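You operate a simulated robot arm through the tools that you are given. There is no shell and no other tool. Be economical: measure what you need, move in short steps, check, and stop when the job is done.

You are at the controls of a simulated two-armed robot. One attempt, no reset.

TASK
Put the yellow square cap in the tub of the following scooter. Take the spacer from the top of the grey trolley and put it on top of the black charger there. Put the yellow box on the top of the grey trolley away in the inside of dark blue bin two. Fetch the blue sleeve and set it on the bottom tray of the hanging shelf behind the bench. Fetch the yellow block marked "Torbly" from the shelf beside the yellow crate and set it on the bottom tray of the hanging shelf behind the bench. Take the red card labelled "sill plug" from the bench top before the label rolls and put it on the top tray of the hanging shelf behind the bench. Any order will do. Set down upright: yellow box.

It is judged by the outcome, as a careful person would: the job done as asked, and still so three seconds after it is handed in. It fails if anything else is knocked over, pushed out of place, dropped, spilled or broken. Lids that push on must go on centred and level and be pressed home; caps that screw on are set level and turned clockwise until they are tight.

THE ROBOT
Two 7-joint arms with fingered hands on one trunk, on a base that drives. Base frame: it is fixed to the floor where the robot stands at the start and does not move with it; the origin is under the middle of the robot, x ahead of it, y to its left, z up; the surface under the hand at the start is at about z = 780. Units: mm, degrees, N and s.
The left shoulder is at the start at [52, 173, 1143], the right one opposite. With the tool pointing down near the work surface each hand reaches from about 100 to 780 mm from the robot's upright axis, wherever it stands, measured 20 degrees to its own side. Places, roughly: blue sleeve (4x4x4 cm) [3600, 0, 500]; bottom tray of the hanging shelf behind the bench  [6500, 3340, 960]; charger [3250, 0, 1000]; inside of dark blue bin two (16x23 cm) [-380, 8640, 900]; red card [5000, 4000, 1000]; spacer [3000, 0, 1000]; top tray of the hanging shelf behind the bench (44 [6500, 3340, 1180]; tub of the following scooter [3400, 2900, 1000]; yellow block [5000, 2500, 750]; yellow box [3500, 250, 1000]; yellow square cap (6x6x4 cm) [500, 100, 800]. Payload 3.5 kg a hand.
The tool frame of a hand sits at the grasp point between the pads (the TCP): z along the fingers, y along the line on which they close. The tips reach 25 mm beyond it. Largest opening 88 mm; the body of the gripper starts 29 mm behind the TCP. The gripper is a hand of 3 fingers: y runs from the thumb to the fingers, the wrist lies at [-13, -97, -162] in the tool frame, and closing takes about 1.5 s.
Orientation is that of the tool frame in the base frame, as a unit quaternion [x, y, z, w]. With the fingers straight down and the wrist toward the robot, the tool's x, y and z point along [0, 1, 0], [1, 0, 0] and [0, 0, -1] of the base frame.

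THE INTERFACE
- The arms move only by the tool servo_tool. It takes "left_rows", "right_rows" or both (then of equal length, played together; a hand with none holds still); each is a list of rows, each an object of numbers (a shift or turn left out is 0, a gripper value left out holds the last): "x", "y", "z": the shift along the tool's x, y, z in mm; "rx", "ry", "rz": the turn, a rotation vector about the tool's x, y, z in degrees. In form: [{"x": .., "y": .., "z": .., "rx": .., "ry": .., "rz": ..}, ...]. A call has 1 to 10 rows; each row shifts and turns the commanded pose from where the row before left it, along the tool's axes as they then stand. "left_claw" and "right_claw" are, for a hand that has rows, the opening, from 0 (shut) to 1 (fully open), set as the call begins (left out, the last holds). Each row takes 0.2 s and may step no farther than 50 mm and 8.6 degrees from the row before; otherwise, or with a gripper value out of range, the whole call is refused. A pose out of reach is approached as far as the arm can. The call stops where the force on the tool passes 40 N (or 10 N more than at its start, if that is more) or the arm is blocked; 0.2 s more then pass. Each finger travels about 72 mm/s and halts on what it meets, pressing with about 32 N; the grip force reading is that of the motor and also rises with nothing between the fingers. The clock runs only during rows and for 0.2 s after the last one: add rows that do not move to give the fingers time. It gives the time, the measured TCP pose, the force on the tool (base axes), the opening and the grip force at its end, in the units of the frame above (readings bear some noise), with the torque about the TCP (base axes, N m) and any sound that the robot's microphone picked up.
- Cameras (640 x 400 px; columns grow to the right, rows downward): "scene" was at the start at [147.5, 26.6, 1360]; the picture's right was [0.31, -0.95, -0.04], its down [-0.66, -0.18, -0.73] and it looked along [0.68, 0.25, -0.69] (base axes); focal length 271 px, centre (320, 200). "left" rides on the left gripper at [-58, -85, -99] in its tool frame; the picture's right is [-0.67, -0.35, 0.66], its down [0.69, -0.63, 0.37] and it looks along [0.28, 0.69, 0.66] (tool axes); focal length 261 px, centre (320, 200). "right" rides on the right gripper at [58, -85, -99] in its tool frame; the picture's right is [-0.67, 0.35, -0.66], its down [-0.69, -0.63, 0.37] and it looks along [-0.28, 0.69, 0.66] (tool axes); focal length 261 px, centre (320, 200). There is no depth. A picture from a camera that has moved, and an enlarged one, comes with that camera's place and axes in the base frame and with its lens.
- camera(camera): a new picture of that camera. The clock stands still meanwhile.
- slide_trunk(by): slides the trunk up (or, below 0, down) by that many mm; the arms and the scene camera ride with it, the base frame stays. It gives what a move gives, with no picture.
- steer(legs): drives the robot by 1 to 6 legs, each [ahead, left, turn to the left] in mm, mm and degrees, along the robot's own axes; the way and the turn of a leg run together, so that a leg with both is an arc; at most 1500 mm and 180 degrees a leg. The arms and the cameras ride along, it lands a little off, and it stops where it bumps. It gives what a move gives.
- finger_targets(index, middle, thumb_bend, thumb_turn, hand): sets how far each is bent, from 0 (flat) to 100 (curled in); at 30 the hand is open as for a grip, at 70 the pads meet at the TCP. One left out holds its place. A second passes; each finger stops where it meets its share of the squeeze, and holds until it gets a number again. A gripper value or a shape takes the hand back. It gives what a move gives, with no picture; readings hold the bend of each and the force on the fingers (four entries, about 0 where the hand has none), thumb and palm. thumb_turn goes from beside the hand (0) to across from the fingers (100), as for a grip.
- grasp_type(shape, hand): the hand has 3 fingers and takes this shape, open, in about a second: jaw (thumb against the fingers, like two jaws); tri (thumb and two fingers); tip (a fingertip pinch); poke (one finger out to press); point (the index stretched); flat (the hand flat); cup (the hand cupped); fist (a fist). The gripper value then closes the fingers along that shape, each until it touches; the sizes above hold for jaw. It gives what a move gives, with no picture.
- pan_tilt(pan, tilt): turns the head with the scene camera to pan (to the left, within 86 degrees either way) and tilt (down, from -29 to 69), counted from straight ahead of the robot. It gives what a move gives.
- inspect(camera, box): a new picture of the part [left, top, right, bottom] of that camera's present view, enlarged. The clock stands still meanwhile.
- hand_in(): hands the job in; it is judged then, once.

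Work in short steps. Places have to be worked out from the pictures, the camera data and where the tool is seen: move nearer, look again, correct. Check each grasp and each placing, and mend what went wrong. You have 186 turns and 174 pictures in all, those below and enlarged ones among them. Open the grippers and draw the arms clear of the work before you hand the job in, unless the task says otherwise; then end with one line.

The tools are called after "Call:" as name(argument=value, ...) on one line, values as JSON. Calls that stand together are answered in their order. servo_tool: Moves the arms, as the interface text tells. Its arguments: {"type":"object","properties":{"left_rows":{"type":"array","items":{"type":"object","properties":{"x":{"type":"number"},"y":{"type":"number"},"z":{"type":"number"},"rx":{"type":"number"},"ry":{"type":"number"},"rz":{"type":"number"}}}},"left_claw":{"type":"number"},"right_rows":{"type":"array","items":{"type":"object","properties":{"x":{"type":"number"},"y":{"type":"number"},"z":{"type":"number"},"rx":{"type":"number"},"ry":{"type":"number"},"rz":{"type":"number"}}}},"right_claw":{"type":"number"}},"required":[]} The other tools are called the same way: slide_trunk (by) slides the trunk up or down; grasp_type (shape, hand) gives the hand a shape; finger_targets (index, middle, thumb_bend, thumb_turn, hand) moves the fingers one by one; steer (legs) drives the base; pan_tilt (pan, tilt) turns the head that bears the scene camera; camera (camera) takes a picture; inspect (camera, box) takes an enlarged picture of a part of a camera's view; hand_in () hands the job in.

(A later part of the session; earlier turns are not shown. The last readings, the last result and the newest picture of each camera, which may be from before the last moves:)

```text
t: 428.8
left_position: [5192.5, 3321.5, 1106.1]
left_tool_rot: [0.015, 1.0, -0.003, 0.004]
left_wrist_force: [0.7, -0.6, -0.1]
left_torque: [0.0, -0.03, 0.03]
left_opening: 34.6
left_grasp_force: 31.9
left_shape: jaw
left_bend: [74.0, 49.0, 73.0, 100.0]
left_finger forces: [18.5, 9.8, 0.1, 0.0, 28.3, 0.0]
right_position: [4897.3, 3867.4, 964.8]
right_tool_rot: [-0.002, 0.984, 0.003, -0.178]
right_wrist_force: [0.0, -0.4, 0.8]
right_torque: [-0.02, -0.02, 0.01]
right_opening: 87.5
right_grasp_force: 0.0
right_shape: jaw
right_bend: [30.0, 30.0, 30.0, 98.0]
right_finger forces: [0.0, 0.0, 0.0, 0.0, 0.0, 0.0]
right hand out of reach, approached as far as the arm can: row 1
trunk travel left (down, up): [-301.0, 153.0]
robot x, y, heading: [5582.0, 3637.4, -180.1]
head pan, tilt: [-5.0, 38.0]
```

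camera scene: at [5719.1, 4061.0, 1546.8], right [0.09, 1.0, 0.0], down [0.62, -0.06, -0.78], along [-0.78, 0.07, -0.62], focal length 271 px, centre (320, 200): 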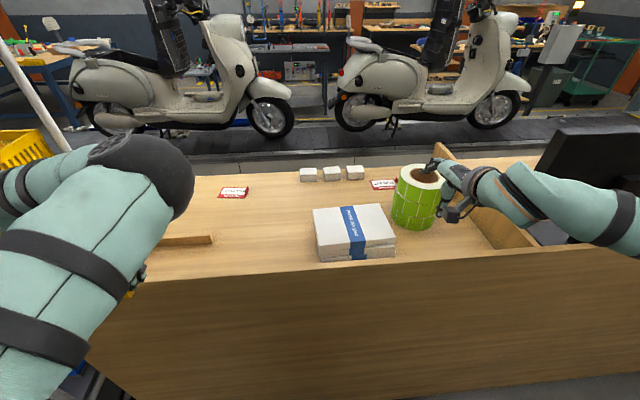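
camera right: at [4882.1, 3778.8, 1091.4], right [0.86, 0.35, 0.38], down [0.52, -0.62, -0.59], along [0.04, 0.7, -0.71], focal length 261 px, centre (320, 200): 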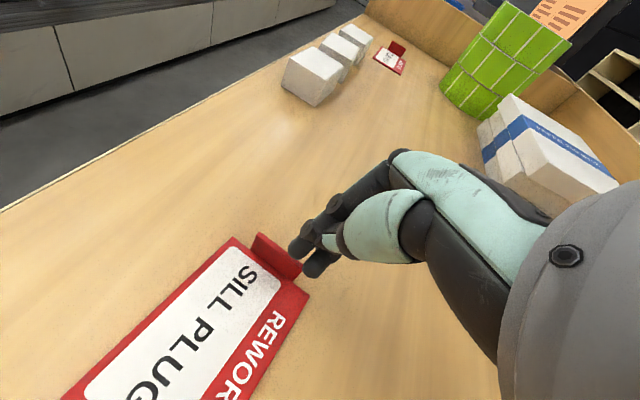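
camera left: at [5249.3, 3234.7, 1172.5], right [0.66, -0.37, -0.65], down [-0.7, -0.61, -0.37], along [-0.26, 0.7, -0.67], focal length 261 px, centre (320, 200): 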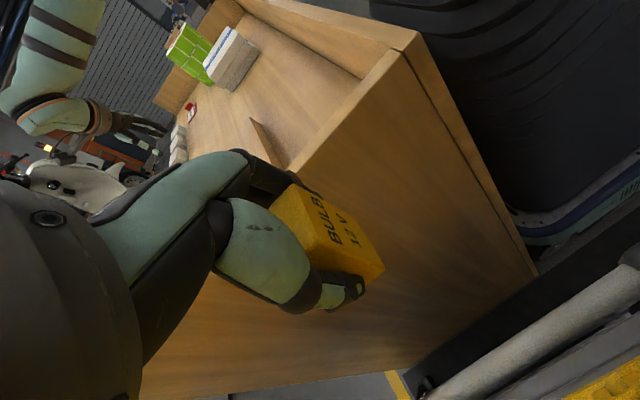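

No contact yet; 5 mm lower, then close.

Call:
slide_trunk(by=-5)

Call:
servo_tool(right_rows=[{}, {}, {}, {}, {}, {}, {}, {}, {}], right_claw=0)

Call:
camera(camera="right")

```text
t: 429.3
left_position: [5192.0, 3321.5, 1102.1]
left_tool_rot: [0.016, 1.0, -0.003, 0.005]
left_wrist_force: [-0.6, -0.6, -0.8]
left_torque: [-0.01, -0.01, 0.0]
left_opening: 34.4
left_grasp_force: 32.0
left_shape: jaw
left_bend: [74.0, 49.0, 73.0, 100.0]
left_finger forces: [18.5, 9.8, 0.0, 0.0, 28.3, 0.0]
right_position: [4897.0, 3864.9, 959.6]
right_tool_rot: [-0.002, 0.984, 0.003, -0.177]
right_wrist_force: [0.2, 0.7, 0.5]
right_torque: [0.01, -0.01, -0.01]
right_opening: 87.4
right_grasp_force: 0.1
right_shape: jaw
right_bend: [30.0, 30.0, 30.0, 98.0]
right_finger forces: [0.1, 0.1, 0.0, 0.0, 0.0, 0.0]
trunk travel left (down, up): [-296.0, 158.0]
robot x, y, heading: [5581.7, 3637.2, -179.9]
head pan, tilt: [-5.0, 38.0]
```

```text
t: 431.3
left_position: [5192.0, 3319.9, 1100.9]
left_tool_rot: [0.016, 1.0, -0.003, 0.004]
left_wrist_force: [0.8, 0.4, -0.8]
left_torque: [-0.03, -0.03, -0.05]
left_opening: 34.6
left_grasp_force: 32.5
left_shape: jaw
left_bend: [74.0, 49.0, 73.0, 100.0]
left_finger forces: [18.6, 9.7, 0.0, 0.0, 28.3, 0.1]
right_position: [4897.3, 3865.9, 959.7]
right_tool_rot: [-0.002, 0.984, 0.004, -0.178]
right_wrist_force: [0.3, -0.7, -0.3]
right_torque: [0.01, 0.02, 0.01]
right_opening: 0.2
right_grasp_force: 32.3
right_shape: jaw
right_bend: [70.0, 70.0, 70.0, 100.0]
right_finger forces: [18.6, 10.0, 0.0, 0.0, 28.6, 0.0]
trunk travel left (down, up): [-296.0, 158.0]
robot x, y, heading: [5582.8, 3637.5, -179.9]
head pan, tilt: [-5.0, 38.0]
```

```text
55 pictures are left
camera right: at [4878.9, 3780.2, 1071.2], right [0.86, 0.35, 0.38], down [0.52, -0.62, -0.59], along [0.04, 0.7, -0.71], focal length 261 px, centre (320, 200)
```

right: 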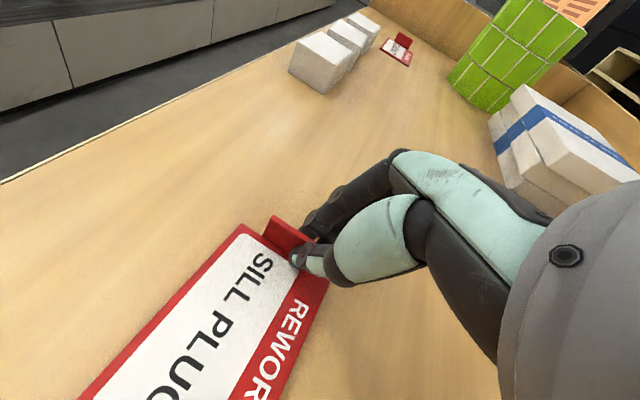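

The finger forces show the fin is pinched. Lift via the trunk and check.

Call:
slide_trunk(by=90)

Call:
camera(camera="right")

```text
t: 432.6
left_position: [5191.3, 3320.9, 1191.0]
left_tool_rot: [0.016, 1.0, -0.002, 0.004]
left_wrist_force: [0.2, 0.6, -0.2]
left_torque: [0.0, -0.01, 0.03]
left_opening: 34.5
left_grasp_force: 32.0
left_shape: jaw
left_bend: [74.0, 49.0, 73.0, 100.0]
left_finger forces: [18.6, 9.8, 0.0, 0.0, 28.3, 0.0]
right_position: [4901.2, 3865.5, 1082.8]
right_tool_rot: [-0.001, 0.98, 0.002, -0.198]
right_wrist_force: [-0.4, 0.7, 0.4]
right_torque: [0.0, 0.0, -0.01]
right_opening: 0.0
right_grasp_force: 31.2
right_shape: jaw
right_bend: [70.0, 70.0, 70.0, 100.0]
right_finger forces: [18.6, 10.1, 0.1, 0.0, 28.7, 0.0]
trunk travel left (down, up): [-386.0, 68.0]
robot x, y, heading: [5581.0, 3635.9, -179.9]
head pan, tilt: [-5.0, 38.0]
```

```text
54 pictures are left
camera right: at [4887.5, 3780.6, 1194.1], right [0.87, 0.35, 0.35], down [0.49, -0.63, -0.61], along [0.0, 0.7, -0.72], focal length 261 px, centre (320, 200)
```

right: 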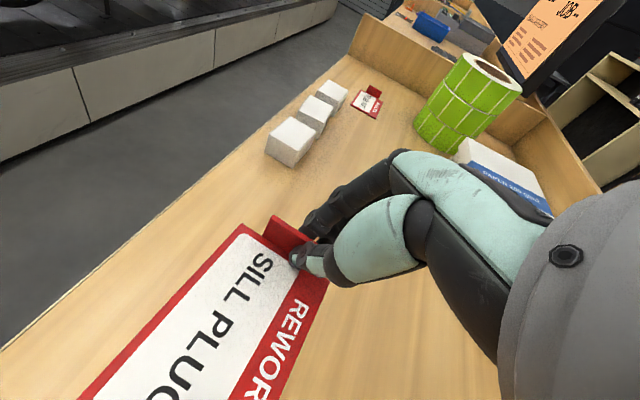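

Card is held flat in the right hand. I'll raise the trunk, retract the hand, back off, go north past the carrier, and turn to face it.

Call:
slide_trunk(by=60)

Call:
servo_tool(right_rows=[{"x": -37, "z": -16}, {"x": -37, "z": -16}, {"x": -37, "z": -16}, {"x": -37, "z": -16}, {}])

Call:
steer(legs=[[-280, 0, 0], [0, -680, 0], [0, 0, -90], [0, 0, -90]])

Call:
camera(camera="right")

```text
t: 433.6
left_position: [5191.1, 3320.8, 1250.8]
left_tool_rot: [0.016, 1.0, -0.003, 0.004]
left_wrist_force: [0.8, -0.4, -0.1]
left_torque: [-0.04, 0.02, -0.02]
left_opening: 34.7
left_grasp_force: 32.0
left_shape: jaw
left_bend: [74.0, 49.0, 73.0, 100.0]
left_finger forces: [18.6, 9.8, 0.0, 0.1, 28.3, 0.1]
right_position: [4902.1, 3866.7, 1146.4]
right_tool_rot: [-0.002, 0.979, 0.002, -0.203]
right_wrist_force: [-0.2, 0.9, -0.7]
right_torque: [0.04, -0.02, 0.01]
right_opening: 0.0
right_grasp_force: 31.7
right_shape: jaw
right_bend: [70.0, 70.0, 70.0, 100.0]
right_finger forces: [18.6, 10.0, 0.0, 0.0, 28.7, 0.0]
trunk travel left (down, up): [-446.0, 8.0]
robot x, y, heading: [5578.4, 3635.6, -179.9]
head pan, tilt: [-5.0, 38.0]
```

```text
t: 434.8
left_position: [5191.6, 3321.7, 1250.4]
left_tool_rot: [0.016, 1.0, -0.003, 0.004]
left_wrist_force: [0.1, -0.7, -0.6]
left_torque: [0.0, -0.02, -0.01]
left_opening: 34.4
left_grasp_force: 31.8
left_shape: jaw
left_bend: [74.0, 49.0, 73.0, 100.0]
left_finger forces: [18.5, 9.8, 0.0, 0.1, 28.3, 0.0]
right_position: [4914.7, 3837.7, 1121.9]
right_tool_rot: [-0.002, 0.979, 0.002, -0.202]
right_wrist_force: [-0.6, -0.5, -0.5]
right_torque: [-0.04, -0.01, 0.03]
right_opening: 0.1
right_grasp_force: 32.2
right_shape: jaw
right_bend: [70.0, 70.0, 70.0, 100.0]
right_finger forces: [18.6, 10.1, 0.0, 0.1, 28.9, 0.0]
right hand out of reach, approached as far as the arm can: row 1, 2, 3, 4
trunk travel left (down, up): [-446.0, 8.0]
robot x, y, heading: [5583.4, 3633.2, -179.9]
head pan, tilt: [-5.0, 38.0]
```

```text
t: 441.1
left_position: [5428.1, 4060.5, 1251.2]
left_tool_rot: [0.094, 0.996, -0.002, 0.003]
left_wrist_force: [0.5, -0.2, 0.5]
left_torque: [0.0, -0.02, 0.04]
left_opening: 34.4
left_grasp_force: 32.0
left_shape: jaw
left_bend: [74.0, 49.0, 73.0, 100.0]
left_finger forces: [18.4, 9.8, 0.1, 0.1, 28.1, 0.1]
right_position: [5235.0, 4603.4, 1118.9]
right_tool_rot: [0.068, 0.978, 0.013, -0.198]
right_wrist_force: [2.1, -3.6, 1.9]
right_torque: [0.12, 0.0, -0.11]
right_opening: 0.0
right_grasp_force: 32.4
right_shape: jaw
right_bend: [70.0, 70.0, 70.0, 100.0]
right_finger forces: [23.6, 10.7, 0.0, 0.1, 30.6, 0.0]
trunk travel left (down, up): [-446.0, 8.0]
robot x, y, heading: [5862.3, 4313.6, 171.1]
head pan, tilt: [-5.0, 38.0]
stopped in leg 3: the force on the tool passed its limit at 57 N (the readings are from after the stop); the commanded pose is now the measured one
```

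```text
53 pictures are left
camera right: at [5210.3, 4521.9, 1232.9], right [0.91, 0.23, 0.34], down [0.4, -0.69, -0.6], along [0.1, 0.69, -0.72], focal length 261 px, centre (320, 200)
```

right: 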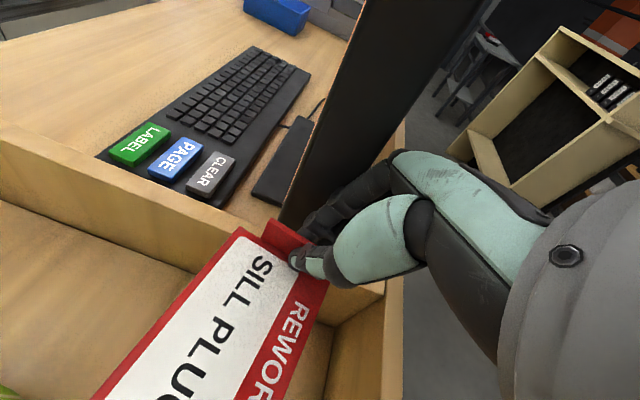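

The right hand hadn't retracted and has touched the monitor's back. I'll rotate back a little, move south away from it, then back out further before turning.

Call:
steer(legs=[[0, 0, 8], [0, 150, 0], [-280, 0, 0]])

Call:
camera(camera="right")

Call:
pan_tilt(pan=-35, tilt=25)

Call:
camera(camera="scene")

```text
t: 444.6
left_position: [5740.3, 3849.0, 1249.7]
left_tool_rot: [0.023, 1.0, -0.003, 0.005]
left_wrist_force: [-0.4, 0.0, -0.3]
left_torque: [-0.02, -0.03, 0.03]
left_opening: 34.4
left_grasp_force: 32.0
left_shape: jaw
left_bend: [74.0, 49.0, 73.0, 100.0]
left_finger forces: [18.3, 9.8, 0.0, 0.0, 28.2, 0.1]
right_position: [5473.6, 4358.2, 1118.5]
right_tool_rot: [-0.002, 0.98, -0.002, -0.198]
right_wrist_force: [-0.5, 0.0, 0.0]
right_torque: [-0.01, 0.0, -0.01]
right_opening: 0.0
right_grasp_force: 32.1
right_shape: jaw
right_bend: [70.0, 70.0, 70.0, 100.0]
right_finger forces: [19.5, 10.8, 0.1, 0.0, 30.3, 0.1]
trunk travel left (down, up): [-446.0, 8.0]
robot x, y, heading: [6137.8, 4154.5, 179.1]
head pan, tilt: [-5.0, 38.0]
```

```text
52 pictures are left
camera right: at [5461.1, 4274.6, 1231.2], right [0.87, 0.35, 0.34], down [0.49, -0.63, -0.6], along [0.0, 0.69, -0.72], focal length 261 px, centre (320, 200)
```

right: 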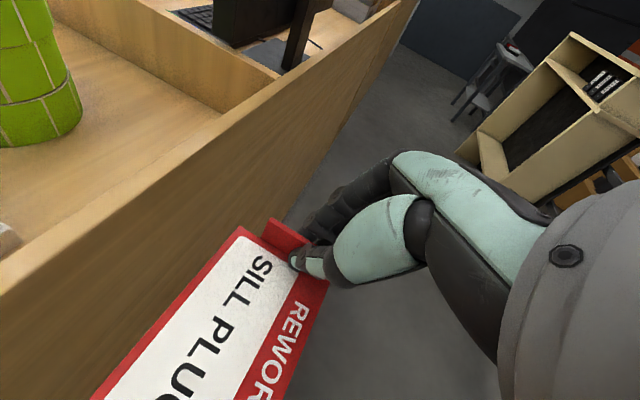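

```text
t: 445.5
left_position: [5745.8, 3850.0, 1252.2]
left_tool_rot: [0.023, 1.0, -0.003, 0.004]
left_wrist_force: [-0.3, 0.2, -1.2]
left_torque: [-0.03, -0.03, 0.0]
left_opening: 34.7
left_grasp_force: 31.6
left_shape: jaw
left_bend: [74.0, 49.0, 73.0, 100.0]
left_finger forces: [18.5, 9.7, 0.0, 0.0, 28.1, 0.0]
right_position: [5476.8, 4359.7, 1120.3]
right_tool_rot: [-0.002, 0.98, -0.002, -0.2]
right_wrist_force: [0.3, 1.0, 0.2]
right_torque: [0.0, 0.04, 0.0]
right_opening: 0.1
right_grasp_force: 31.8
right_shape: jaw
right_bend: [70.0, 70.0, 70.0, 100.0]
right_finger forces: [19.5, 10.8, 0.0, 0.0, 30.3, 0.1]
trunk travel left (down, up): [-446.0, 8.0]
robot x, y, heading: [6138.5, 4160.6, 179.5]
head pan, tilt: [-35.0, 25.0]
```

```text
51 pictures are left
camera scene: at [6075.0, 4210.7, 1617.5], right [0.58, 0.81, 0.0], down [0.34, -0.25, -0.91], along [-0.73, 0.53, -0.42], focal length 271 px, centre (320, 200)
```

scene: 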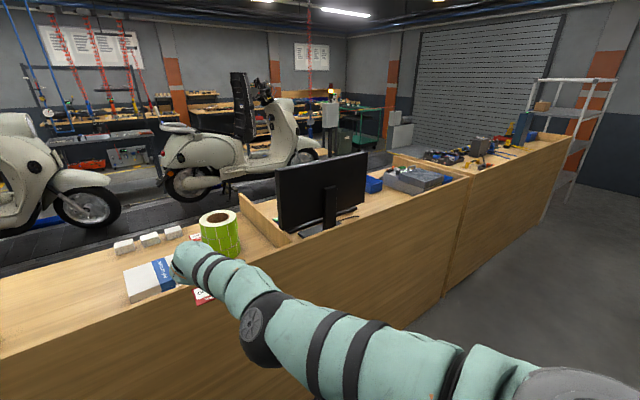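

Everything stands; the card is still gripped. Here in the open I'll raise and pull in the right hand before turning.

Call:
servo_tool(right_rows=[{"x": 14, "z": -33}, {"x": 14, "z": -33}, {"x": 14, "z": -33}, {"x": 14, "z": -33}, {}])

Call:
servo_tool(right_rows=[{"x": -33, "z": -14}, {"x": -33, "z": -14}, {"x": -33, "z": -14}, {}])

```text
t: 446.7
left_position: [5744.7, 3849.1, 1251.1]
left_tool_rot: [0.024, 1.0, -0.002, 0.004]
left_wrist_force: [-0.6, 0.2, -0.1]
left_torque: [-0.01, -0.01, 0.0]
left_opening: 34.4
left_grasp_force: 32.2
left_shape: jaw
left_bend: [74.0, 49.0, 73.0, 100.0]
left_finger forces: [18.4, 9.8, 0.0, 0.0, 28.2, 0.0]
right_position: [5464.3, 4356.4, 1262.1]
right_tool_rot: [-0.002, 0.98, -0.001, -0.198]
right_wrist_force: [0.0, -0.1, -1.0]
right_torque: [0.0, 0.02, 0.01]
right_opening: 0.0
right_grasp_force: 31.7
right_shape: jaw
right_bend: [70.0, 70.0, 70.0, 100.0]
right_finger forces: [19.4, 10.9, 0.1, 0.1, 30.4, 0.0]
right hand out of reach, approached as far as the arm can: row 1, 2
trunk travel left (down, up): [-446.0, 8.0]
robot x, y, heading: [6136.1, 4155.0, 179.2]
head pan, tilt: [-35.0, 25.0]
```

```text
t: 447.7
left_position: [5744.8, 3849.8, 1250.3]
left_tool_rot: [0.024, 1.0, -0.003, 0.004]
left_wrist_force: [0.3, 0.4, -1.8]
left_torque: [0.02, 0.01, 0.01]
left_opening: 34.4
left_grasp_force: 32.3
left_shape: jaw
left_bend: [74.0, 49.0, 73.0, 100.0]
left_finger forces: [18.5, 9.9, 0.1, 0.0, 28.1, 0.1]
right_position: [5469.3, 4330.7, 1264.0]
right_tool_rot: [-0.002, 0.98, -0.001, -0.198]
right_wrist_force: [0.2, -1.2, -0.6]
right_torque: [0.02, 0.01, 0.05]
right_opening: 0.2
right_grasp_force: 32.3
right_shape: jaw
right_bend: [70.0, 70.0, 70.0, 100.0]
right_finger forces: [19.6, 10.9, 0.0, 0.1, 30.4, 0.0]
right hand out of reach, approached as far as the arm can: row 1, 2, 3
trunk travel left (down, up): [-446.0, 8.0]
robot x, y, heading: [6137.7, 4157.9, 179.1]
head pan, tilt: [-35.0, 25.0]
```

Raising works; retracting doesn't with this wrist. I'll cancel the retract, raise another 65 mm, then turn (the sweep area north/east is clear at this height).

Call:
servo_tool(right_rows=[{"x": 33, "z": 14}, {"x": 33, "z": 14}, {"x": 33, "z": 14}, {"x": 14, "z": -33}, {"x": 14, "z": -33}, {}])

Call:
steer(legs=[[30, 0, 0], [0, 0, -90], [0, 0, -90]])

Call:
pan_tilt(pan=-45, tilt=25)

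Call:
camera(camera="scene")

```text
t: 449.1
left_position: [5744.5, 3849.5, 1250.5]
left_tool_rot: [0.023, 1.0, -0.003, 0.005]
left_wrist_force: [-0.1, -0.5, -0.3]
left_torque: [0.04, -0.02, 0.02]
left_opening: 34.4
left_grasp_force: 32.5
left_shape: jaw
left_bend: [74.0, 49.0, 73.0, 100.0]
left_finger forces: [18.4, 9.8, 0.0, 0.0, 28.1, 0.1]
right_position: [5469.1, 4341.4, 1326.7]
right_tool_rot: [-0.002, 0.98, -0.001, -0.199]
right_wrist_force: [-0.1, -0.1, 0.7]
right_torque: [0.0, 0.0, 0.03]
right_opening: 0.0
right_grasp_force: 31.8
right_shape: jaw
right_bend: [70.0, 70.0, 70.0, 100.0]
right_finger forces: [19.6, 10.9, 0.1, 0.0, 30.5, 0.0]
right hand out of reach, approached as far as the arm can: row 1, 2, 3, 5
trunk travel left (down, up): [-446.0, 8.0]
robot x, y, heading: [6138.0, 4155.9, 179.0]
head pan, tilt: [-35.0, 25.0]
```

```text
t: 457.6
left_position: [6499.1, 4469.9, 1252.0]
left_tool_rot: [1.0, -0.019, -0.004, -0.003]
left_wrist_force: [-0.5, 0.7, -0.3]
left_torque: [0.02, 0.05, 0.0]
left_opening: 34.0
left_grasp_force: 32.5
left_shape: jaw
left_bend: [74.0, 50.0, 73.0, 100.0]
left_finger forces: [18.2, 9.6, 0.0, 0.0, 27.8, 0.0]
right_position: [6779.0, 3977.7, 1327.1]
right_tool_rot: [0.98, 0.006, 0.199, -0.002]
right_wrist_force: [-0.2, 0.2, 0.0]
right_torque: [0.03, 0.01, 0.0]
right_opening: 0.2
right_grasp_force: 32.3
right_shape: jaw
right_bend: [70.0, 70.0, 70.0, 100.0]
right_finger forces: [19.4, 10.5, 0.0, 0.1, 29.9, 0.0]
trunk travel left (down, up): [-446.0, 8.0]
robot x, y, heading: [6112.3, 4158.4, -0.3]
head pan, tilt: [-35.0, 25.0]
```

```text
t: 458.3
left_position: [6499.8, 4469.9, 1252.2]
left_tool_rot: [1.0, -0.02, -0.004, -0.003]
left_wrist_force: [0.5, 0.8, -0.3]
left_torque: [0.0, 0.04, 0.02]
left_opening: 34.3
left_grasp_force: 31.8
left_shape: jaw
left_bend: [74.0, 50.0, 73.0, 100.0]
left_finger forces: [18.1, 9.6, 0.0, 0.0, 27.8, 0.0]
right_position: [6779.0, 3977.9, 1325.6]
right_tool_rot: [0.98, 0.007, 0.2, -0.002]
right_wrist_force: [0.4, 0.0, -0.6]
right_torque: [-0.03, 0.02, -0.05]
right_opening: 0.0
right_grasp_force: 32.1
right_shape: jaw
right_bend: [70.0, 70.0, 70.0, 100.0]
right_finger forces: [19.4, 10.6, 0.0, 0.0, 29.9, 0.0]
trunk travel left (down, up): [-446.0, 8.0]
robot x, y, heading: [6107.8, 4159.5, -0.3]
head pan, tilt: [-45.0, 25.0]
```

```text
50 pictures are left
camera scene: at [6164.8, 4092.0, 1617.5], right [-0.71, -0.7, 0.0], down [-0.3, 0.3, -0.91], along [0.64, -0.64, -0.42], focal length 271 px, centre (320, 200)
```

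scene: 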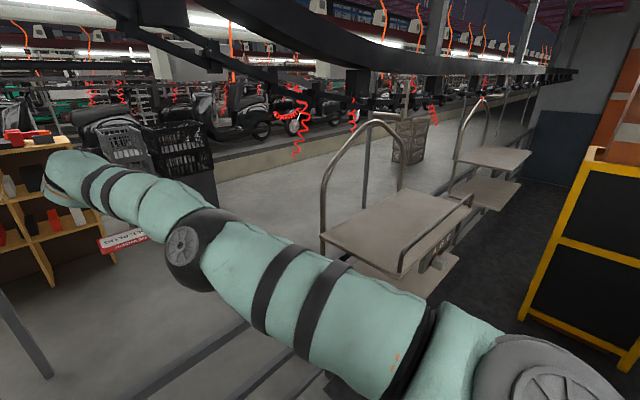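

The bar along the tray's front edge tops at about z≈1225, so my hand at z 1326 passes above it. I'll back to x≈5795 and strafe south over the upper tray.

Call:
steer(legs=[[-312, 0, 0.3], [0, -665, 0]])

Call:
camera(camera="right")

Call:
pan_tilt(pan=-18, tilt=30)

Call:
camera(camera="scene")

```text
t: 463.7
left_position: [6186.7, 3813.5, 1249.6]
left_tool_rot: [1.0, -0.018, -0.004, -0.002]
left_wrist_force: [0.0, 0.1, 0.0]
left_torque: [-0.03, -0.03, 0.03]
left_opening: 34.2
left_grasp_force: 32.2
left_shape: jaw
left_bend: [74.0, 50.0, 73.0, 100.0]
left_finger forces: [18.3, 9.7, 0.0, 0.0, 27.9, 0.0]
right_position: [6467.9, 3324.8, 1326.1]
right_tool_rot: [0.98, 0.008, 0.199, -0.002]
right_wrist_force: [-0.2, -0.2, -0.2]
right_torque: [-0.02, 0.0, 0.0]
right_opening: 0.1
right_grasp_force: 31.6
right_shape: jaw
right_bend: [70.0, 70.0, 70.0, 100.0]
right_finger forces: [19.4, 10.5, 0.1, 0.1, 29.9, 0.0]
trunk travel left (down, up): [-446.0, 8.0]
robot x, y, heading: [5795.5, 3499.9, -0.1]
head pan, tilt: [-45.0, 25.0]
```

```text
49 pictures are left
camera right: at [6481.7, 3409.2, 1439.5], right [-0.87, -0.36, 0.34], down [-0.5, 0.62, -0.6], along [0.01, -0.69, -0.72], focal length 261 px, centre (320, 200)
```

right: 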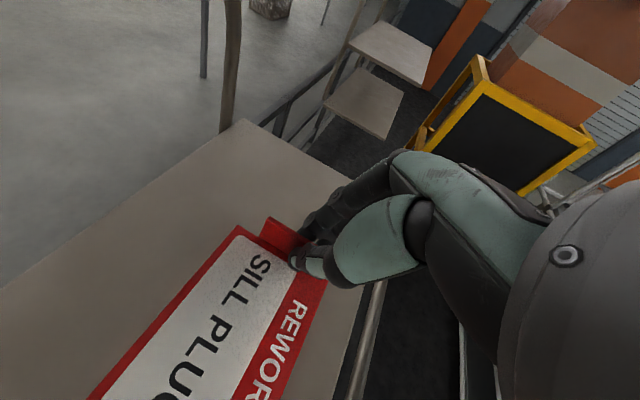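

```text
t: 464.6
left_position: [6187.4, 3811.4, 1251.2]
left_tool_rot: [1.0, -0.019, -0.005, -0.002]
left_wrist_force: [0.7, 0.2, -1.0]
left_torque: [-0.02, -0.05, 0.01]
left_opening: 33.9
left_grasp_force: 31.4
left_shape: jaw
left_bend: [74.0, 50.0, 73.0, 100.0]
left_finger forces: [18.3, 9.6, 0.1, 0.0, 27.8, 0.0]
right_position: [6467.1, 3320.8, 1326.2]
right_tool_rot: [0.98, 0.008, 0.199, -0.004]
right_wrist_force: [-0.5, 0.2, -0.5]
right_torque: [-0.02, 0.0, 0.01]
right_opening: 0.5
right_grasp_force: 31.5
right_shape: jaw
right_bend: [70.0, 70.0, 70.0, 100.0]
right_finger forces: [19.4, 10.5, 0.0, 0.0, 29.9, 0.0]
trunk travel left (down, up): [-446.0, 8.0]
robot x, y, heading: [5795.0, 3499.0, -0.4]
head pan, tilt: [-18.0, 30.0]
```

```text
48 pictures are left
camera scene: at [5874.1, 3469.7, 1609.5], right [-0.31, -0.95, 0.0], down [-0.48, 0.16, -0.87], along [0.82, -0.27, -0.5], focal length 271 px, centre (320, 200)
```

scene: 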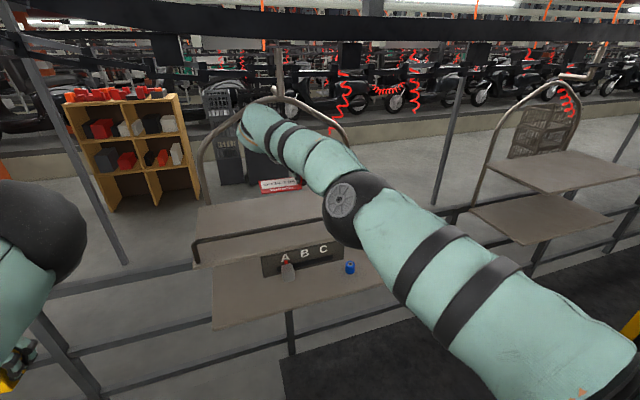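

The card hovers over the upper tray. I'll lower by the trunk, then in small steps until contact.

Call:
slide_trunk(by=-95)

Call:
camera(camera="right")

```text
t: 465.9
left_position: [6186.5, 3812.5, 1156.0]
left_tool_rot: [1.0, -0.019, -0.004, -0.003]
left_wrist_force: [-0.1, 0.3, -0.9]
left_torque: [0.01, -0.01, 0.03]
left_opening: 34.6
left_grasp_force: 31.7
left_shape: jaw
left_bend: [74.0, 50.0, 73.0, 100.0]
left_finger forces: [18.3, 9.6, 0.0, 0.1, 27.8, 0.0]
right_position: [6467.4, 3322.2, 1231.2]
right_tool_rot: [0.98, 0.007, 0.199, -0.003]
right_wrist_force: [-0.7, -0.5, -0.5]
right_torque: [0.02, -0.02, -0.04]
right_opening: 0.2
right_grasp_force: 32.0
right_shape: jaw
right_bend: [70.0, 70.0, 70.0, 100.0]
right_finger forces: [19.4, 10.5, 0.0, 0.0, 30.0, 0.1]
trunk travel left (down, up): [-351.0, 103.0]
robot x, y, heading: [5795.6, 3502.2, -0.2]
head pan, tilt: [-18.0, 30.0]
```

```text
47 pictures are left
camera right: at [6481.4, 3407.1, 1344.6], right [-0.87, -0.36, 0.34], down [-0.5, 0.62, -0.6], along [0.01, -0.69, -0.72], focal length 261 px, centre (320, 200)
```

right: 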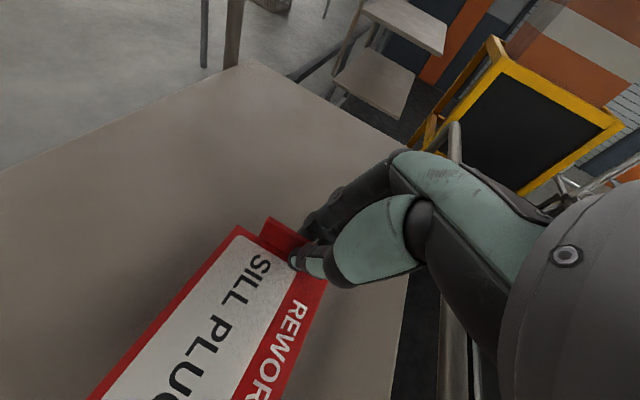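

Call:
slide_trunk(by=-18)

Call:
slide_trunk(by=-8)

Call:
slide_trunk(by=-6)

```text
t: 466.5
left_position: [6187.2, 3812.2, 1138.0]
left_tool_rot: [1.0, -0.018, -0.004, -0.003]
left_wrist_force: [0.0, 0.6, -0.9]
left_torque: [0.0, -0.04, -0.02]
left_opening: 34.2
left_grasp_force: 32.3
left_shape: jaw
left_bend: [74.0, 50.0, 73.0, 100.0]
left_finger forces: [18.2, 9.6, 0.0, 0.1, 27.8, 0.1]
right_position: [6467.7, 3322.1, 1212.5]
right_tool_rot: [0.98, 0.008, 0.199, -0.002]
right_wrist_force: [0.2, -0.7, -0.7]
right_torque: [0.02, -0.01, -0.01]
right_opening: 0.1
right_grasp_force: 31.7
right_shape: jaw
right_bend: [70.0, 70.0, 70.0, 100.0]
right_finger forces: [19.4, 10.7, 0.0, 0.0, 29.9, 0.1]
trunk travel left (down, up): [-333.0, 121.0]
robot x, y, heading: [5796.6, 3501.8, -0.4]
head pan, tilt: [-18.0, 30.0]
```

```text
t: 467.1
left_position: [6185.1, 3811.0, 1130.4]
left_tool_rot: [1.0, -0.018, -0.003, -0.002]
left_wrist_force: [0.3, 0.4, -0.3]
left_torque: [0.04, 0.03, -0.02]
left_opening: 34.1
left_grasp_force: 32.1
left_shape: jaw
left_bend: [74.0, 50.0, 73.0, 100.0]
left_finger forces: [18.2, 9.6, 0.0, 0.1, 27.8, 0.1]
right_position: [6465.6, 3323.8, 1208.0]
right_tool_rot: [0.98, 0.008, 0.2, -0.002]
right_wrist_force: [-2.2, 0.2, 16.0]
right_torque: [-0.01, -0.04, 0.02]
right_opening: 0.3
right_grasp_force: 32.3
right_shape: jaw
right_bend: [70.0, 70.0, 70.0, 100.0]
right_finger forces: [19.9, 13.9, 0.0, 0.1, 36.9, 0.0]
trunk travel left (down, up): [-325.0, 129.0]
robot x, y, heading: [5793.8, 3500.9, -0.2]
head pan, tilt: [-18.0, 30.0]
```

```text
t: 467.6
left_position: [6184.7, 3812.8, 1124.8]
left_tool_rot: [1.0, -0.018, -0.003, -0.002]
left_wrist_force: [0.5, -0.3, 0.2]
left_torque: [-0.01, 0.05, -0.04]
left_opening: 34.1
left_grasp_force: 31.7
left_shape: jaw
left_bend: [74.0, 50.0, 73.0, 100.0]
left_finger forces: [18.2, 9.5, 0.1, 0.0, 27.8, 0.0]
right_position: [6465.2, 3322.4, 1208.3]
right_tool_rot: [0.978, 0.008, 0.208, -0.002]
right_wrist_force: [-6.0, 3.9, 18.5]
right_torque: [0.09, 0.01, 0.05]
right_opening: 0.1
right_grasp_force: 32.2
right_shape: jaw
right_bend: [70.0, 70.0, 70.0, 100.0]
right_finger forces: [20.5, 15.3, 0.0, 0.0, 44.4, 0.0]
trunk travel left (down, up): [-319.0, 135.0]
robot x, y, heading: [5794.9, 3498.0, -0.4]
head pan, tilt: [-18.0, 30.0]
stopped: the force on the tool passed its limit at 43 N (the readings are from after the stop); the commanded pose is now the measured one
```

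Contact with the tray. I'll ease up 4 mm, open partly so as not to push the card, then rise.

Call:
slide_trunk(by=5)

Call:
servo_tool(right_rows=[{}, {}, {}], right_claw=0.4)

Call:
slide_trunk(by=110)

Call:
camera(camera="right")

```text
t: 468.1
left_position: [6186.9, 3812.5, 1129.7]
left_tool_rot: [1.0, -0.018, -0.005, -0.003]
left_wrist_force: [0.0, -1.3, -0.5]
left_torque: [0.03, -0.03, 0.03]
left_opening: 34.2
left_grasp_force: 31.5
left_shape: jaw
left_bend: [74.0, 50.0, 73.0, 100.0]
left_finger forces: [18.3, 9.6, 0.0, 0.0, 27.7, 0.1]
right_position: [6468.2, 3320.4, 1207.8]
right_tool_rot: [0.979, 0.008, 0.204, -0.001]
right_wrist_force: [1.0, -0.5, 1.8]
right_torque: [-0.03, 0.03, -0.01]
right_opening: 0.0
right_grasp_force: 32.2
right_shape: jaw
right_bend: [70.0, 70.0, 70.0, 100.0]
right_finger forces: [20.3, 11.4, 0.0, 0.1, 31.3, 0.0]
trunk travel left (down, up): [-324.0, 130.0]
robot x, y, heading: [5796.3, 3496.7, -0.3]
head pan, tilt: [-18.0, 30.0]
```

```text
t: 468.9
left_position: [6187.2, 3813.2, 1128.3]
left_tool_rot: [1.0, -0.017, -0.006, -0.003]
left_wrist_force: [-0.3, -0.7, -0.1]
left_torque: [0.01, 0.04, 0.05]
left_opening: 34.3
left_grasp_force: 31.6
left_shape: jaw
left_bend: [74.0, 50.0, 73.0, 100.0]
left_finger forces: [18.3, 9.5, 0.0, 0.1, 27.9, 0.0]
right_position: [6468.0, 3322.1, 1208.2]
right_tool_rot: [0.979, 0.008, 0.204, -0.002]
right_wrist_force: [0.6, 0.5, 1.3]
right_torque: [-0.04, 0.0, -0.01]
right_opening: 34.7
right_grasp_force: 0.1
right_shape: jaw
right_bend: [74.0, 49.0, 73.0, 100.0]
right_finger forces: [0.1, 1.3, 0.1, 0.0, 0.0, 0.0]
trunk travel left (down, up): [-324.0, 130.0]
robot x, y, heading: [5795.1, 3497.7, -0.1]
head pan, tilt: [-18.0, 30.0]
```

```text
t: 470.4
left_position: [6187.1, 3811.8, 1240.4]
left_tool_rot: [1.0, -0.017, -0.005, -0.003]
left_wrist_force: [0.5, -0.8, -0.4]
left_torque: [0.01, 0.01, -0.01]
left_opening: 34.1
left_grasp_force: 31.6
left_shape: jaw
left_bend: [74.0, 50.0, 73.0, 100.0]
left_finger forces: [18.2, 9.6, 0.0, 0.0, 27.8, 0.0]
right_position: [6469.8, 3320.0, 1319.2]
right_tool_rot: [0.979, 0.008, 0.203, -0.001]
right_wrist_force: [-0.7, -0.2, -0.7]
right_torque: [-0.04, 0.0, -0.01]
right_opening: 34.8
right_grasp_force: 0.0
right_shape: jaw
right_bend: [74.0, 49.0, 73.0, 100.0]
right_finger forces: [0.1, 0.0, 0.1, 0.0, 0.1, 0.0]
trunk travel left (down, up): [-434.0, 20.0]
robot x, y, heading: [5796.5, 3499.6, -0.5]
head pan, tilt: [-18.0, 30.0]
```

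```text
46 pictures are left
camera right: at [6482.0, 3406.5, 1431.7], right [-0.87, -0.36, 0.33], down [-0.49, 0.62, -0.61], along [0.01, -0.69, -0.72], focal length 261 px, centre (320, 200)
```

right: 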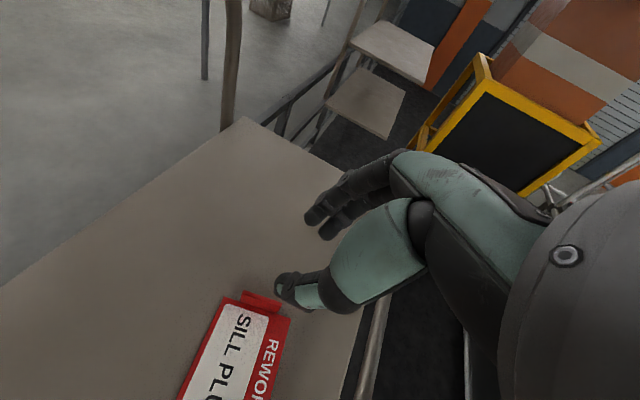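

The card rests on the upper tray. Next the "Torbly" block, which I'll try to take from this corridor side of the rack. First back off and return the right hand to its normal pose.

Call:
steer(legs=[[-190, 0, 0]])

Call:
servo_tool(right_rows=[{"ry": -7.5}, {"ry": -7.5}, {"ry": -7.5}, {"rz": -8.5}, {"rz": -8.5}, {"rz": -8.5}, {"rz": -8.5}, {"rz": -8.5}, {"rz": -8.5}, {"rz": -8.5}], right_claw=1)

Call:
servo_tool(right_rows=[{"rz": -8.5}, {"rz": -8.5}, {"rz": -8.5}, {"rz": -4}, {"y": -45}, {"y": -45}, {"y": -45}, {"y": -45}, {"y": -30}, {}])

```text
t: 471.9
left_position: [6001.5, 3813.8, 1236.4]
left_tool_rot: [1.0, -0.017, -0.007, -0.003]
left_wrist_force: [0.6, -0.6, -1.2]
left_torque: [-0.05, 0.05, -0.01]
left_opening: 34.0
left_grasp_force: 32.3
left_shape: jaw
left_bend: [74.0, 50.0, 73.0, 100.0]
left_finger forces: [18.4, 9.6, 0.0, 0.1, 27.8, 0.1]
right_position: [6283.6, 3321.9, 1315.6]
right_tool_rot: [0.979, 0.008, 0.202, -0.002]
right_wrist_force: [0.7, -0.4, 0.2]
right_torque: [0.02, 0.02, 0.01]
right_opening: 35.0
right_grasp_force: 0.0
right_shape: jaw
right_bend: [74.0, 49.0, 73.0, 100.0]
right_finger forces: [0.0, 0.0, 0.1, 0.0, 0.0, 0.1]
trunk travel left (down, up): [-434.0, 20.0]
robot x, y, heading: [5603.5, 3499.6, -0.2]
head pan, tilt: [-18.0, 30.0]
```

```text
t: 474.1
left_position: [5996.8, 3812.2, 1239.2]
left_tool_rot: [1.0, -0.017, -0.005, -0.002]
left_wrist_force: [0.8, -0.7, -0.4]
left_torque: [0.0, 0.02, 0.02]
left_opening: 34.3
left_grasp_force: 31.7
left_shape: jaw
left_bend: [74.0, 50.0, 73.0, 100.0]
left_finger forces: [18.3, 9.6, 0.0, 0.0, 27.8, 0.1]
right_position: [6269.2, 3430.3, 1349.4]
right_tool_rot: [0.863, 0.504, 0.008, 0.004]
right_wrist_force: [0.6, -0.4, 0.1]
right_torque: [-0.02, 0.03, 0.01]
right_opening: 88.0
right_grasp_force: 0.0
right_shape: jaw
right_bend: [30.0, 30.0, 30.0, 98.0]
right_finger forces: [0.1, 0.0, 0.0, 0.0, 0.0, 0.1]
right hand out of reach, approached as far as the arm can: row 1, 2, 3, 4, 5, 6, 7, 8, 9, 10
trunk travel left (down, up): [-434.0, 20.0]
robot x, y, heading: [5603.6, 3502.9, -0.0]
head pan, tilt: [-18.0, 30.0]
```

```text
t: 476.3
left_position: [5997.9, 3811.6, 1238.6]
left_tool_rot: [1.0, -0.018, -0.005, -0.002]
left_wrist_force: [-0.2, 0.3, -0.3]
left_torque: [0.01, 0.01, 0.0]
left_opening: 34.1
left_grasp_force: 31.6
left_shape: jaw
left_bend: [74.0, 50.0, 73.0, 100.0]
left_finger forces: [18.3, 9.6, 0.1, 0.1, 27.9, 0.0]
right_position: [6058.6, 3431.7, 1344.9]
right_tool_rot: [0.708, 0.706, 0.007, 0.008]
right_wrist_force: [0.0, -1.1, 0.1]
right_torque: [-0.01, 0.02, -0.02]
right_opening: 88.2
right_grasp_force: 0.0
right_shape: jaw
right_bend: [30.0, 30.0, 30.0, 98.0]
right_finger forces: [0.1, 0.0, 0.1, 0.1, 0.0, 0.1]
right hand out of reach, approached as far as the arm can: row 1
trunk travel left (down, up): [-434.0, 20.0]
robot x, y, heading: [5607.3, 3498.2, -0.3]
head pan, tilt: [-18.0, 30.0]
```

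Right hand tucked in its normal pose. Now drive to (5850, 2750), turn to face the rack from the corridor, and look.

Call:
steer(legs=[[245, 0, 0], [0, -745, 0], [0, 0, 90], [0, 0, 90]])

Call:
pan_tilt(pan=0, tilt=35)

Call:
camera(camera="scene")

```text
t: 489.4
left_position: [5462.3, 2434.0, 1238.5]
left_tool_rot: [0.019, 1.0, -0.003, 0.006]
left_wrist_force: [-0.7, -0.3, -1.4]
left_torque: [-0.01, -0.01, 0.0]
left_opening: 33.5
left_grasp_force: 32.0
left_shape: jaw
left_bend: [74.0, 50.0, 73.0, 100.0]
left_finger forces: [18.1, 9.4, 0.0, 0.0, 27.6, 0.0]
right_position: [5402.4, 2815.6, 1345.0]
right_tool_rot: [-0.706, 0.708, 0.007, -0.007]
right_wrist_force: [-0.1, -0.3, -0.1]
right_torque: [-0.02, 0.01, -0.01]
right_opening: 88.1
right_grasp_force: 0.1
right_shape: jaw
right_bend: [30.0, 30.0, 30.0, 98.0]
right_finger forces: [0.0, 0.1, 0.1, 0.0, 0.0, 0.1]
trunk travel left (down, up): [-434.0, 20.0]
robot x, y, heading: [5852.6, 2746.6, 179.9]
head pan, tilt: [-18.0, 30.0]
```

```text
t: 490.2
left_position: [5461.2, 2433.9, 1238.6]
left_tool_rot: [0.02, 1.0, -0.003, 0.005]
left_wrist_force: [0.1, -0.1, -0.1]
left_torque: [-0.01, -0.03, -0.02]
left_opening: 34.0
left_grasp_force: 31.7
left_shape: jaw
left_bend: [74.0, 50.0, 73.0, 100.0]
left_finger forces: [18.2, 9.4, 0.0, 0.0, 27.6, 0.1]
right_position: [5401.7, 2815.5, 1345.1]
right_tool_rot: [-0.706, 0.708, 0.006, -0.007]
right_wrist_force: [0.2, 0.2, -0.2]
right_torque: [0.01, 0.0, 0.01]
right_opening: 87.7
right_grasp_force: 0.1
right_shape: jaw
right_bend: [30.0, 30.0, 30.0, 98.0]
right_finger forces: [0.1, 0.0, 0.0, 0.0, 0.0, 0.1]
trunk travel left (down, up): [-434.0, 20.0]
robot x, y, heading: [5849.5, 2744.7, 180.1]
head pan, tilt: [0.0, 35.0]
```

```text
45 pictures are left
camera scene: at [5774.4, 2745.5, 1590.2], right [0.01, 1.0, 0.0], down [0.57, 0.0, -0.82], along [-0.82, 0.0, -0.57], focal length 271 px, centre (320, 200)
```

scene: 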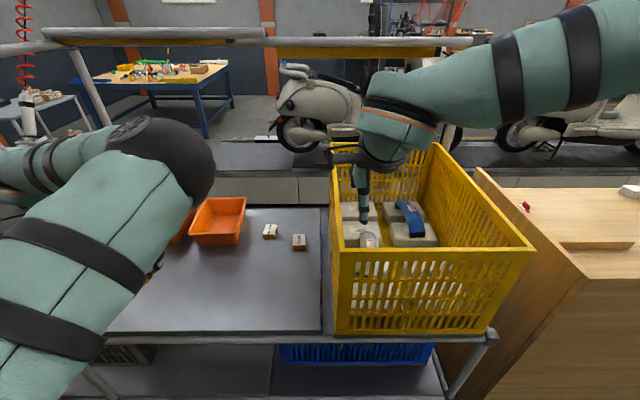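

Two small yellow labelled blocks stand on the shelf beside the crate. Zoom to read them.

Call:
inspect(camera="scene", box=[248, 210, 328, 260])

```text
8.00 times, centred on (288, 235) of scene
camera zoom: at [5774.4, 2745.5, 1590.2], right [0.01, 1.0, 0.0], down [0.57, 0.0, -0.82], along [-0.82, 0.0, -0.57], focal length 2171 px, centre (576, -80)
```

zoom: 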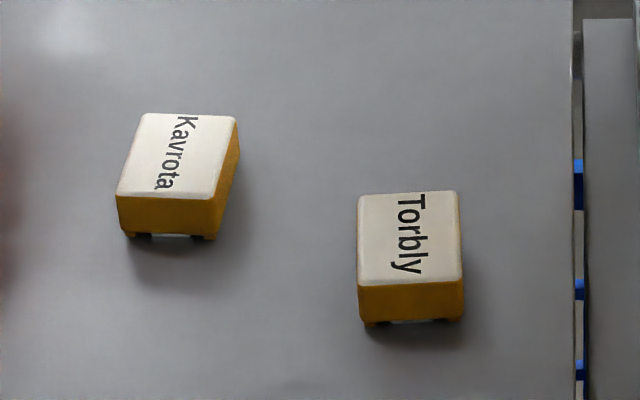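

"Torbly" is the right-hand block: about x 4957–5021, y 2641–2691, top z≈852. I'll lower the trunk, move nearer (x≈5695, y≈2616), and extend the right hand over it.

Call:
slide_trunk(by=-150)

Call:
steer(legs=[[0, 125, 0], [155, 0, 0]])

Call:
servo_tool(right_rows=[{"y": 40, "z": 20}, {"y": 40, "z": 20}, {"y": 40, "z": 20}, {"y": 40, "z": 20}, {"y": 40, "z": 20}, {"y": 40, "z": 20}, {}])

Call:
camera(camera="right")

```text
t: 492.0
left_position: [5461.3, 2433.7, 1088.8]
left_tool_rot: [0.019, 1.0, -0.003, 0.006]
left_wrist_force: [-0.2, 0.4, -0.2]
left_torque: [0.01, -0.01, 0.02]
left_opening: 33.6
left_grasp_force: 31.6
left_shape: jaw
left_bend: [74.0, 50.0, 73.0, 100.0]
left_finger forces: [18.2, 9.4, 0.0, 0.0, 27.6, 0.1]
right_position: [5403.6, 2816.6, 1195.5]
right_tool_rot: [-0.706, 0.708, 0.007, -0.006]
right_wrist_force: [-0.2, -0.1, -0.1]
right_torque: [0.01, -0.01, -0.01]
right_opening: 87.9
right_grasp_force: 0.0
right_shape: jaw
right_bend: [30.0, 30.0, 30.0, 98.0]
right_finger forces: [0.0, 0.0, 0.0, 0.0, 0.1, 0.1]
trunk travel left (down, up): [-284.0, 170.0]
robot x, y, heading: [5850.8, 2745.7, 179.8]
head pan, tilt: [0.0, 35.0]
```

```text
t: 493.0
left_position: [5461.8, 2378.1, 1087.1]
left_tool_rot: [0.019, 1.0, 0.001, 0.006]
left_wrist_force: [-0.1, -0.3, -1.2]
left_torque: [0.06, 0.0, 0.01]
left_opening: 33.7
left_grasp_force: 32.4
left_shape: jaw
left_bend: [74.0, 50.0, 73.0, 100.0]
left_finger forces: [18.2, 9.5, 0.0, 0.0, 27.7, 0.1]
right_position: [5400.7, 2761.8, 1194.5]
right_tool_rot: [-0.699, 0.715, 0.008, -0.002]
right_wrist_force: [-0.5, -0.3, -0.5]
right_torque: [0.04, 0.0, -0.02]
right_opening: 87.7
right_grasp_force: 0.1
right_shape: jaw
right_bend: [30.0, 30.0, 30.0, 98.0]
right_finger forces: [0.1, 0.0, 0.0, 0.0, 0.0, 0.0]
trunk travel left (down, up): [-284.0, 170.0]
robot x, y, heading: [5856.1, 2695.3, 179.8]
head pan, tilt: [0.0, 35.0]
stopped in leg 1: the force on the tool passed its limit at 85 N (the readings are from after the stop); the commanded pose is now the measured one
```

```text
t: 494.3
left_position: [5462.9, 2383.0, 1088.9]
left_tool_rot: [0.02, 1.0, -0.003, 0.005]
left_wrist_force: [0.4, 0.3, -0.4]
left_torque: [-0.04, 0.01, 0.01]
left_opening: 33.7
left_grasp_force: 32.1
left_shape: jaw
left_bend: [74.0, 50.0, 73.0, 100.0]
left_finger forces: [18.2, 9.5, 0.0, 0.0, 27.7, 0.1]
right_position: [5188.4, 2770.4, 1101.2]
right_tool_rot: [-0.701, 0.713, 0.008, -0.011]
right_wrist_force: [7.8, -10.6, 18.7]
right_torque: [1.06, -0.45, -0.55]
right_opening: 87.7
right_grasp_force: 0.1
right_shape: jaw
right_bend: [30.0, 30.0, 30.0, 98.0]
right_finger forces: [0.0, 0.1, 0.0, 0.0, 0.0, 1.1]
trunk travel left (down, up): [-284.0, 170.0]
robot x, y, heading: [5852.6, 2700.1, 179.8]
head pan, tilt: [0.0, 35.0]
stopped in row 6 (right hand): the force on the tool passed its limit at 55 N (the readings are from after the stop); the commanded pose is now the measured one
```

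```text
43 pictures are left
camera right: at [5277.1, 2711.0, 1197.2], right [-0.32, 0.68, 0.66], down [0.63, 0.67, -0.39], along [-0.71, 0.29, -0.64], focal length 261 px, centre (320, 200)
```

right: 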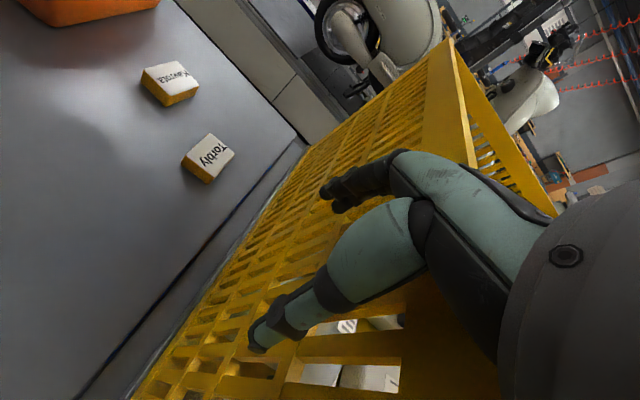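

The strafe stopped early (left side contact), so the right hand came down on the crate's rim. I'll lift it straight up at once and look.

Call:
servo_tool(right_rows=[{"z": -30}, {"z": -40}, {"z": -40}, {}])

Call:
camera(camera="scene")

Call:
camera(camera="left")

```text
t: 495.3
left_position: [5461.2, 2384.8, 1088.4]
left_tool_rot: [0.019, 1.0, -0.003, 0.006]
left_wrist_force: [-0.4, 0.3, -1.4]
left_torque: [-0.04, -0.02, 0.02]
left_opening: 33.9
left_grasp_force: 32.5
left_shape: jaw
left_bend: [74.0, 50.0, 73.0, 100.0]
left_finger forces: [18.1, 9.5, 0.1, 0.0, 27.7, 0.0]
right_position: [5188.9, 2774.6, 1207.3]
right_tool_rot: [-0.7, 0.714, 0.007, -0.009]
right_wrist_force: [0.4, 0.9, -0.3]
right_torque: [-0.02, -0.04, -0.01]
right_opening: 87.8
right_grasp_force: 0.1
right_shape: jaw
right_bend: [30.0, 30.0, 30.0, 98.0]
right_finger forces: [0.2, 0.0, 0.0, 0.0, 0.0, 0.1]
trunk travel left (down, up): [-284.0, 170.0]
robot x, y, heading: [5853.1, 2694.6, 179.8]
head pan, tilt: [0.0, 35.0]
```

```text
42 pictures are left
camera scene: at [5732.8, 2695.9, 1429.3], right [0.01, 1.0, 0.0], down [0.64, 0.0, -0.77], along [-0.77, 0.0, -0.64], focal length 271 px, centre (320, 200)
```

scene: 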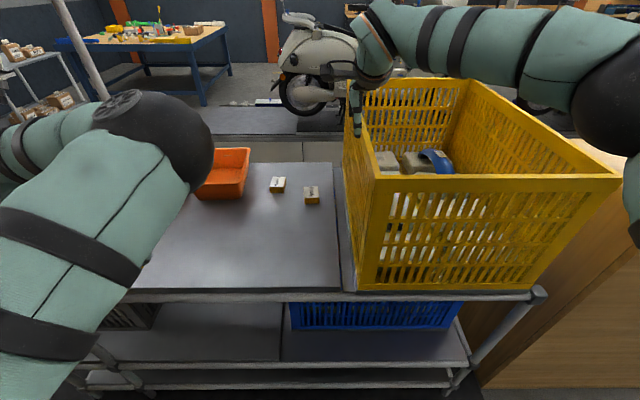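

```text
41 pictures are left
camera left: at [5515.9, 2297.4, 1189.4], right [0.66, -0.38, -0.65], down [-0.7, -0.6, -0.37], along [-0.25, 0.7, -0.67], focal length 261 px, centre (320, 200)
```

left: 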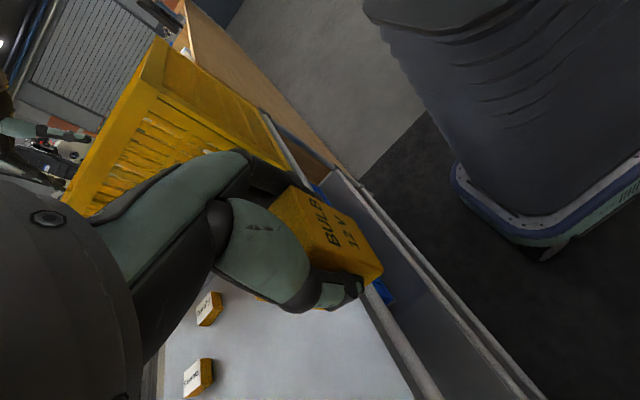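

The crate is in place; the left arm had met the cage. Driving forward first takes the left arm west of the cage; then I can shift south. One step at a time.

Call:
steer(legs=[[150, 0, 0], [0, 90, 0]])

```text
t: 497.3
left_position: [5310.5, 2297.6, 1088.9]
left_tool_rot: [0.019, 1.0, -0.004, 0.006]
left_wrist_force: [-0.4, -0.8, -0.7]
left_torque: [-0.01, 0.01, 0.03]
left_opening: 33.8
left_grasp_force: 32.2
left_shape: jaw
left_bend: [74.0, 50.0, 73.0, 100.0]
left_finger forces: [18.2, 9.5, 0.1, 0.0, 27.7, 0.1]
right_position: [5037.3, 2687.9, 1206.0]
right_tool_rot: [-0.7, 0.714, 0.006, -0.009]
right_wrist_force: [-0.4, 0.6, 0.8]
right_torque: [0.01, -0.01, 0.01]
right_opening: 87.9
right_grasp_force: 0.0
right_shape: jaw
right_bend: [30.0, 30.0, 30.0, 98.0]
right_finger forces: [0.0, 0.0, 0.1, 0.0, 0.0, 0.1]
trunk travel left (down, up): [-284.0, 170.0]
robot x, y, heading: [5700.3, 2611.5, 179.7]
head pan, tilt: [0.0, 35.0]
```

Positioned. Now move over the block and descend to z≈960, then verify.

Call:
servo_tool(right_rows=[{"x": 4, "y": 8, "z": 40}, {"x": 4, "y": 8, "z": 40}, {"x": 4, "y": 8, "z": 40}, {"x": 4, "y": 8, "z": 40}, {"x": 3, "y": 8, "z": 40}, {"x": 3, "y": 8, "z": 40}, {}])

Call:
camera(camera="right")

```text
t: 499.1
left_position: [5326.9, 2268.6, 1084.3]
left_tool_rot: [0.013, 1.0, 0.007, 0.001]
left_wrist_force: [0.2, 0.2, -0.4]
left_torque: [0.02, 0.0, -0.02]
left_opening: 33.8
left_grasp_force: 32.0
left_shape: jaw
left_bend: [74.0, 50.0, 73.0, 100.0]
left_finger forces: [18.2, 9.5, 0.1, 0.0, 27.8, 0.1]
right_position: [4999.6, 2633.3, 982.5]
right_tool_rot: [0.708, -0.706, -0.022, 0.012]
right_wrist_force: [-0.1, 0.9, 0.5]
right_torque: [-0.04, 0.02, 0.01]
right_opening: 88.2
right_grasp_force: 0.1
right_shape: jaw
right_bend: [30.0, 30.0, 30.0, 98.0]
right_finger forces: [0.0, 0.1, 0.1, 0.0, 0.0, 0.0]
right hand out of reach, approached as far as the arm can: row 6
trunk travel left (down, up): [-284.0, 170.0]
robot x, y, heading: [5704.0, 2602.0, -179.7]
head pan, tilt: [0.0, 35.0]
stopped in row 7 (right hand): the arm was blocked; the commanded pose is now the measured one
```

```text
40 pictures are left
camera right: at [5090.2, 2574.1, 1075.5], right [-0.32, 0.66, 0.68], down [0.61, 0.69, -0.38], along [-0.73, 0.29, -0.62], focal length 261 px, centre (320, 200)
```

right: 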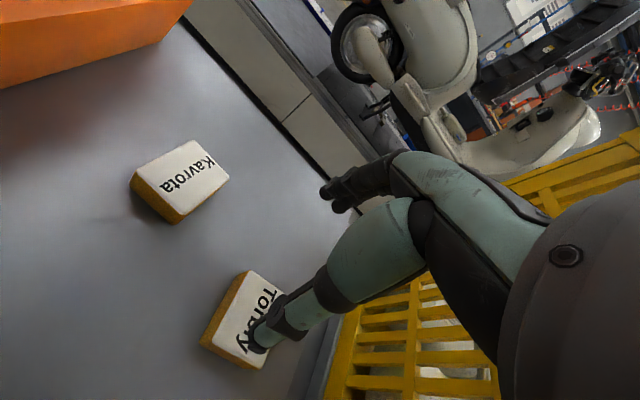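

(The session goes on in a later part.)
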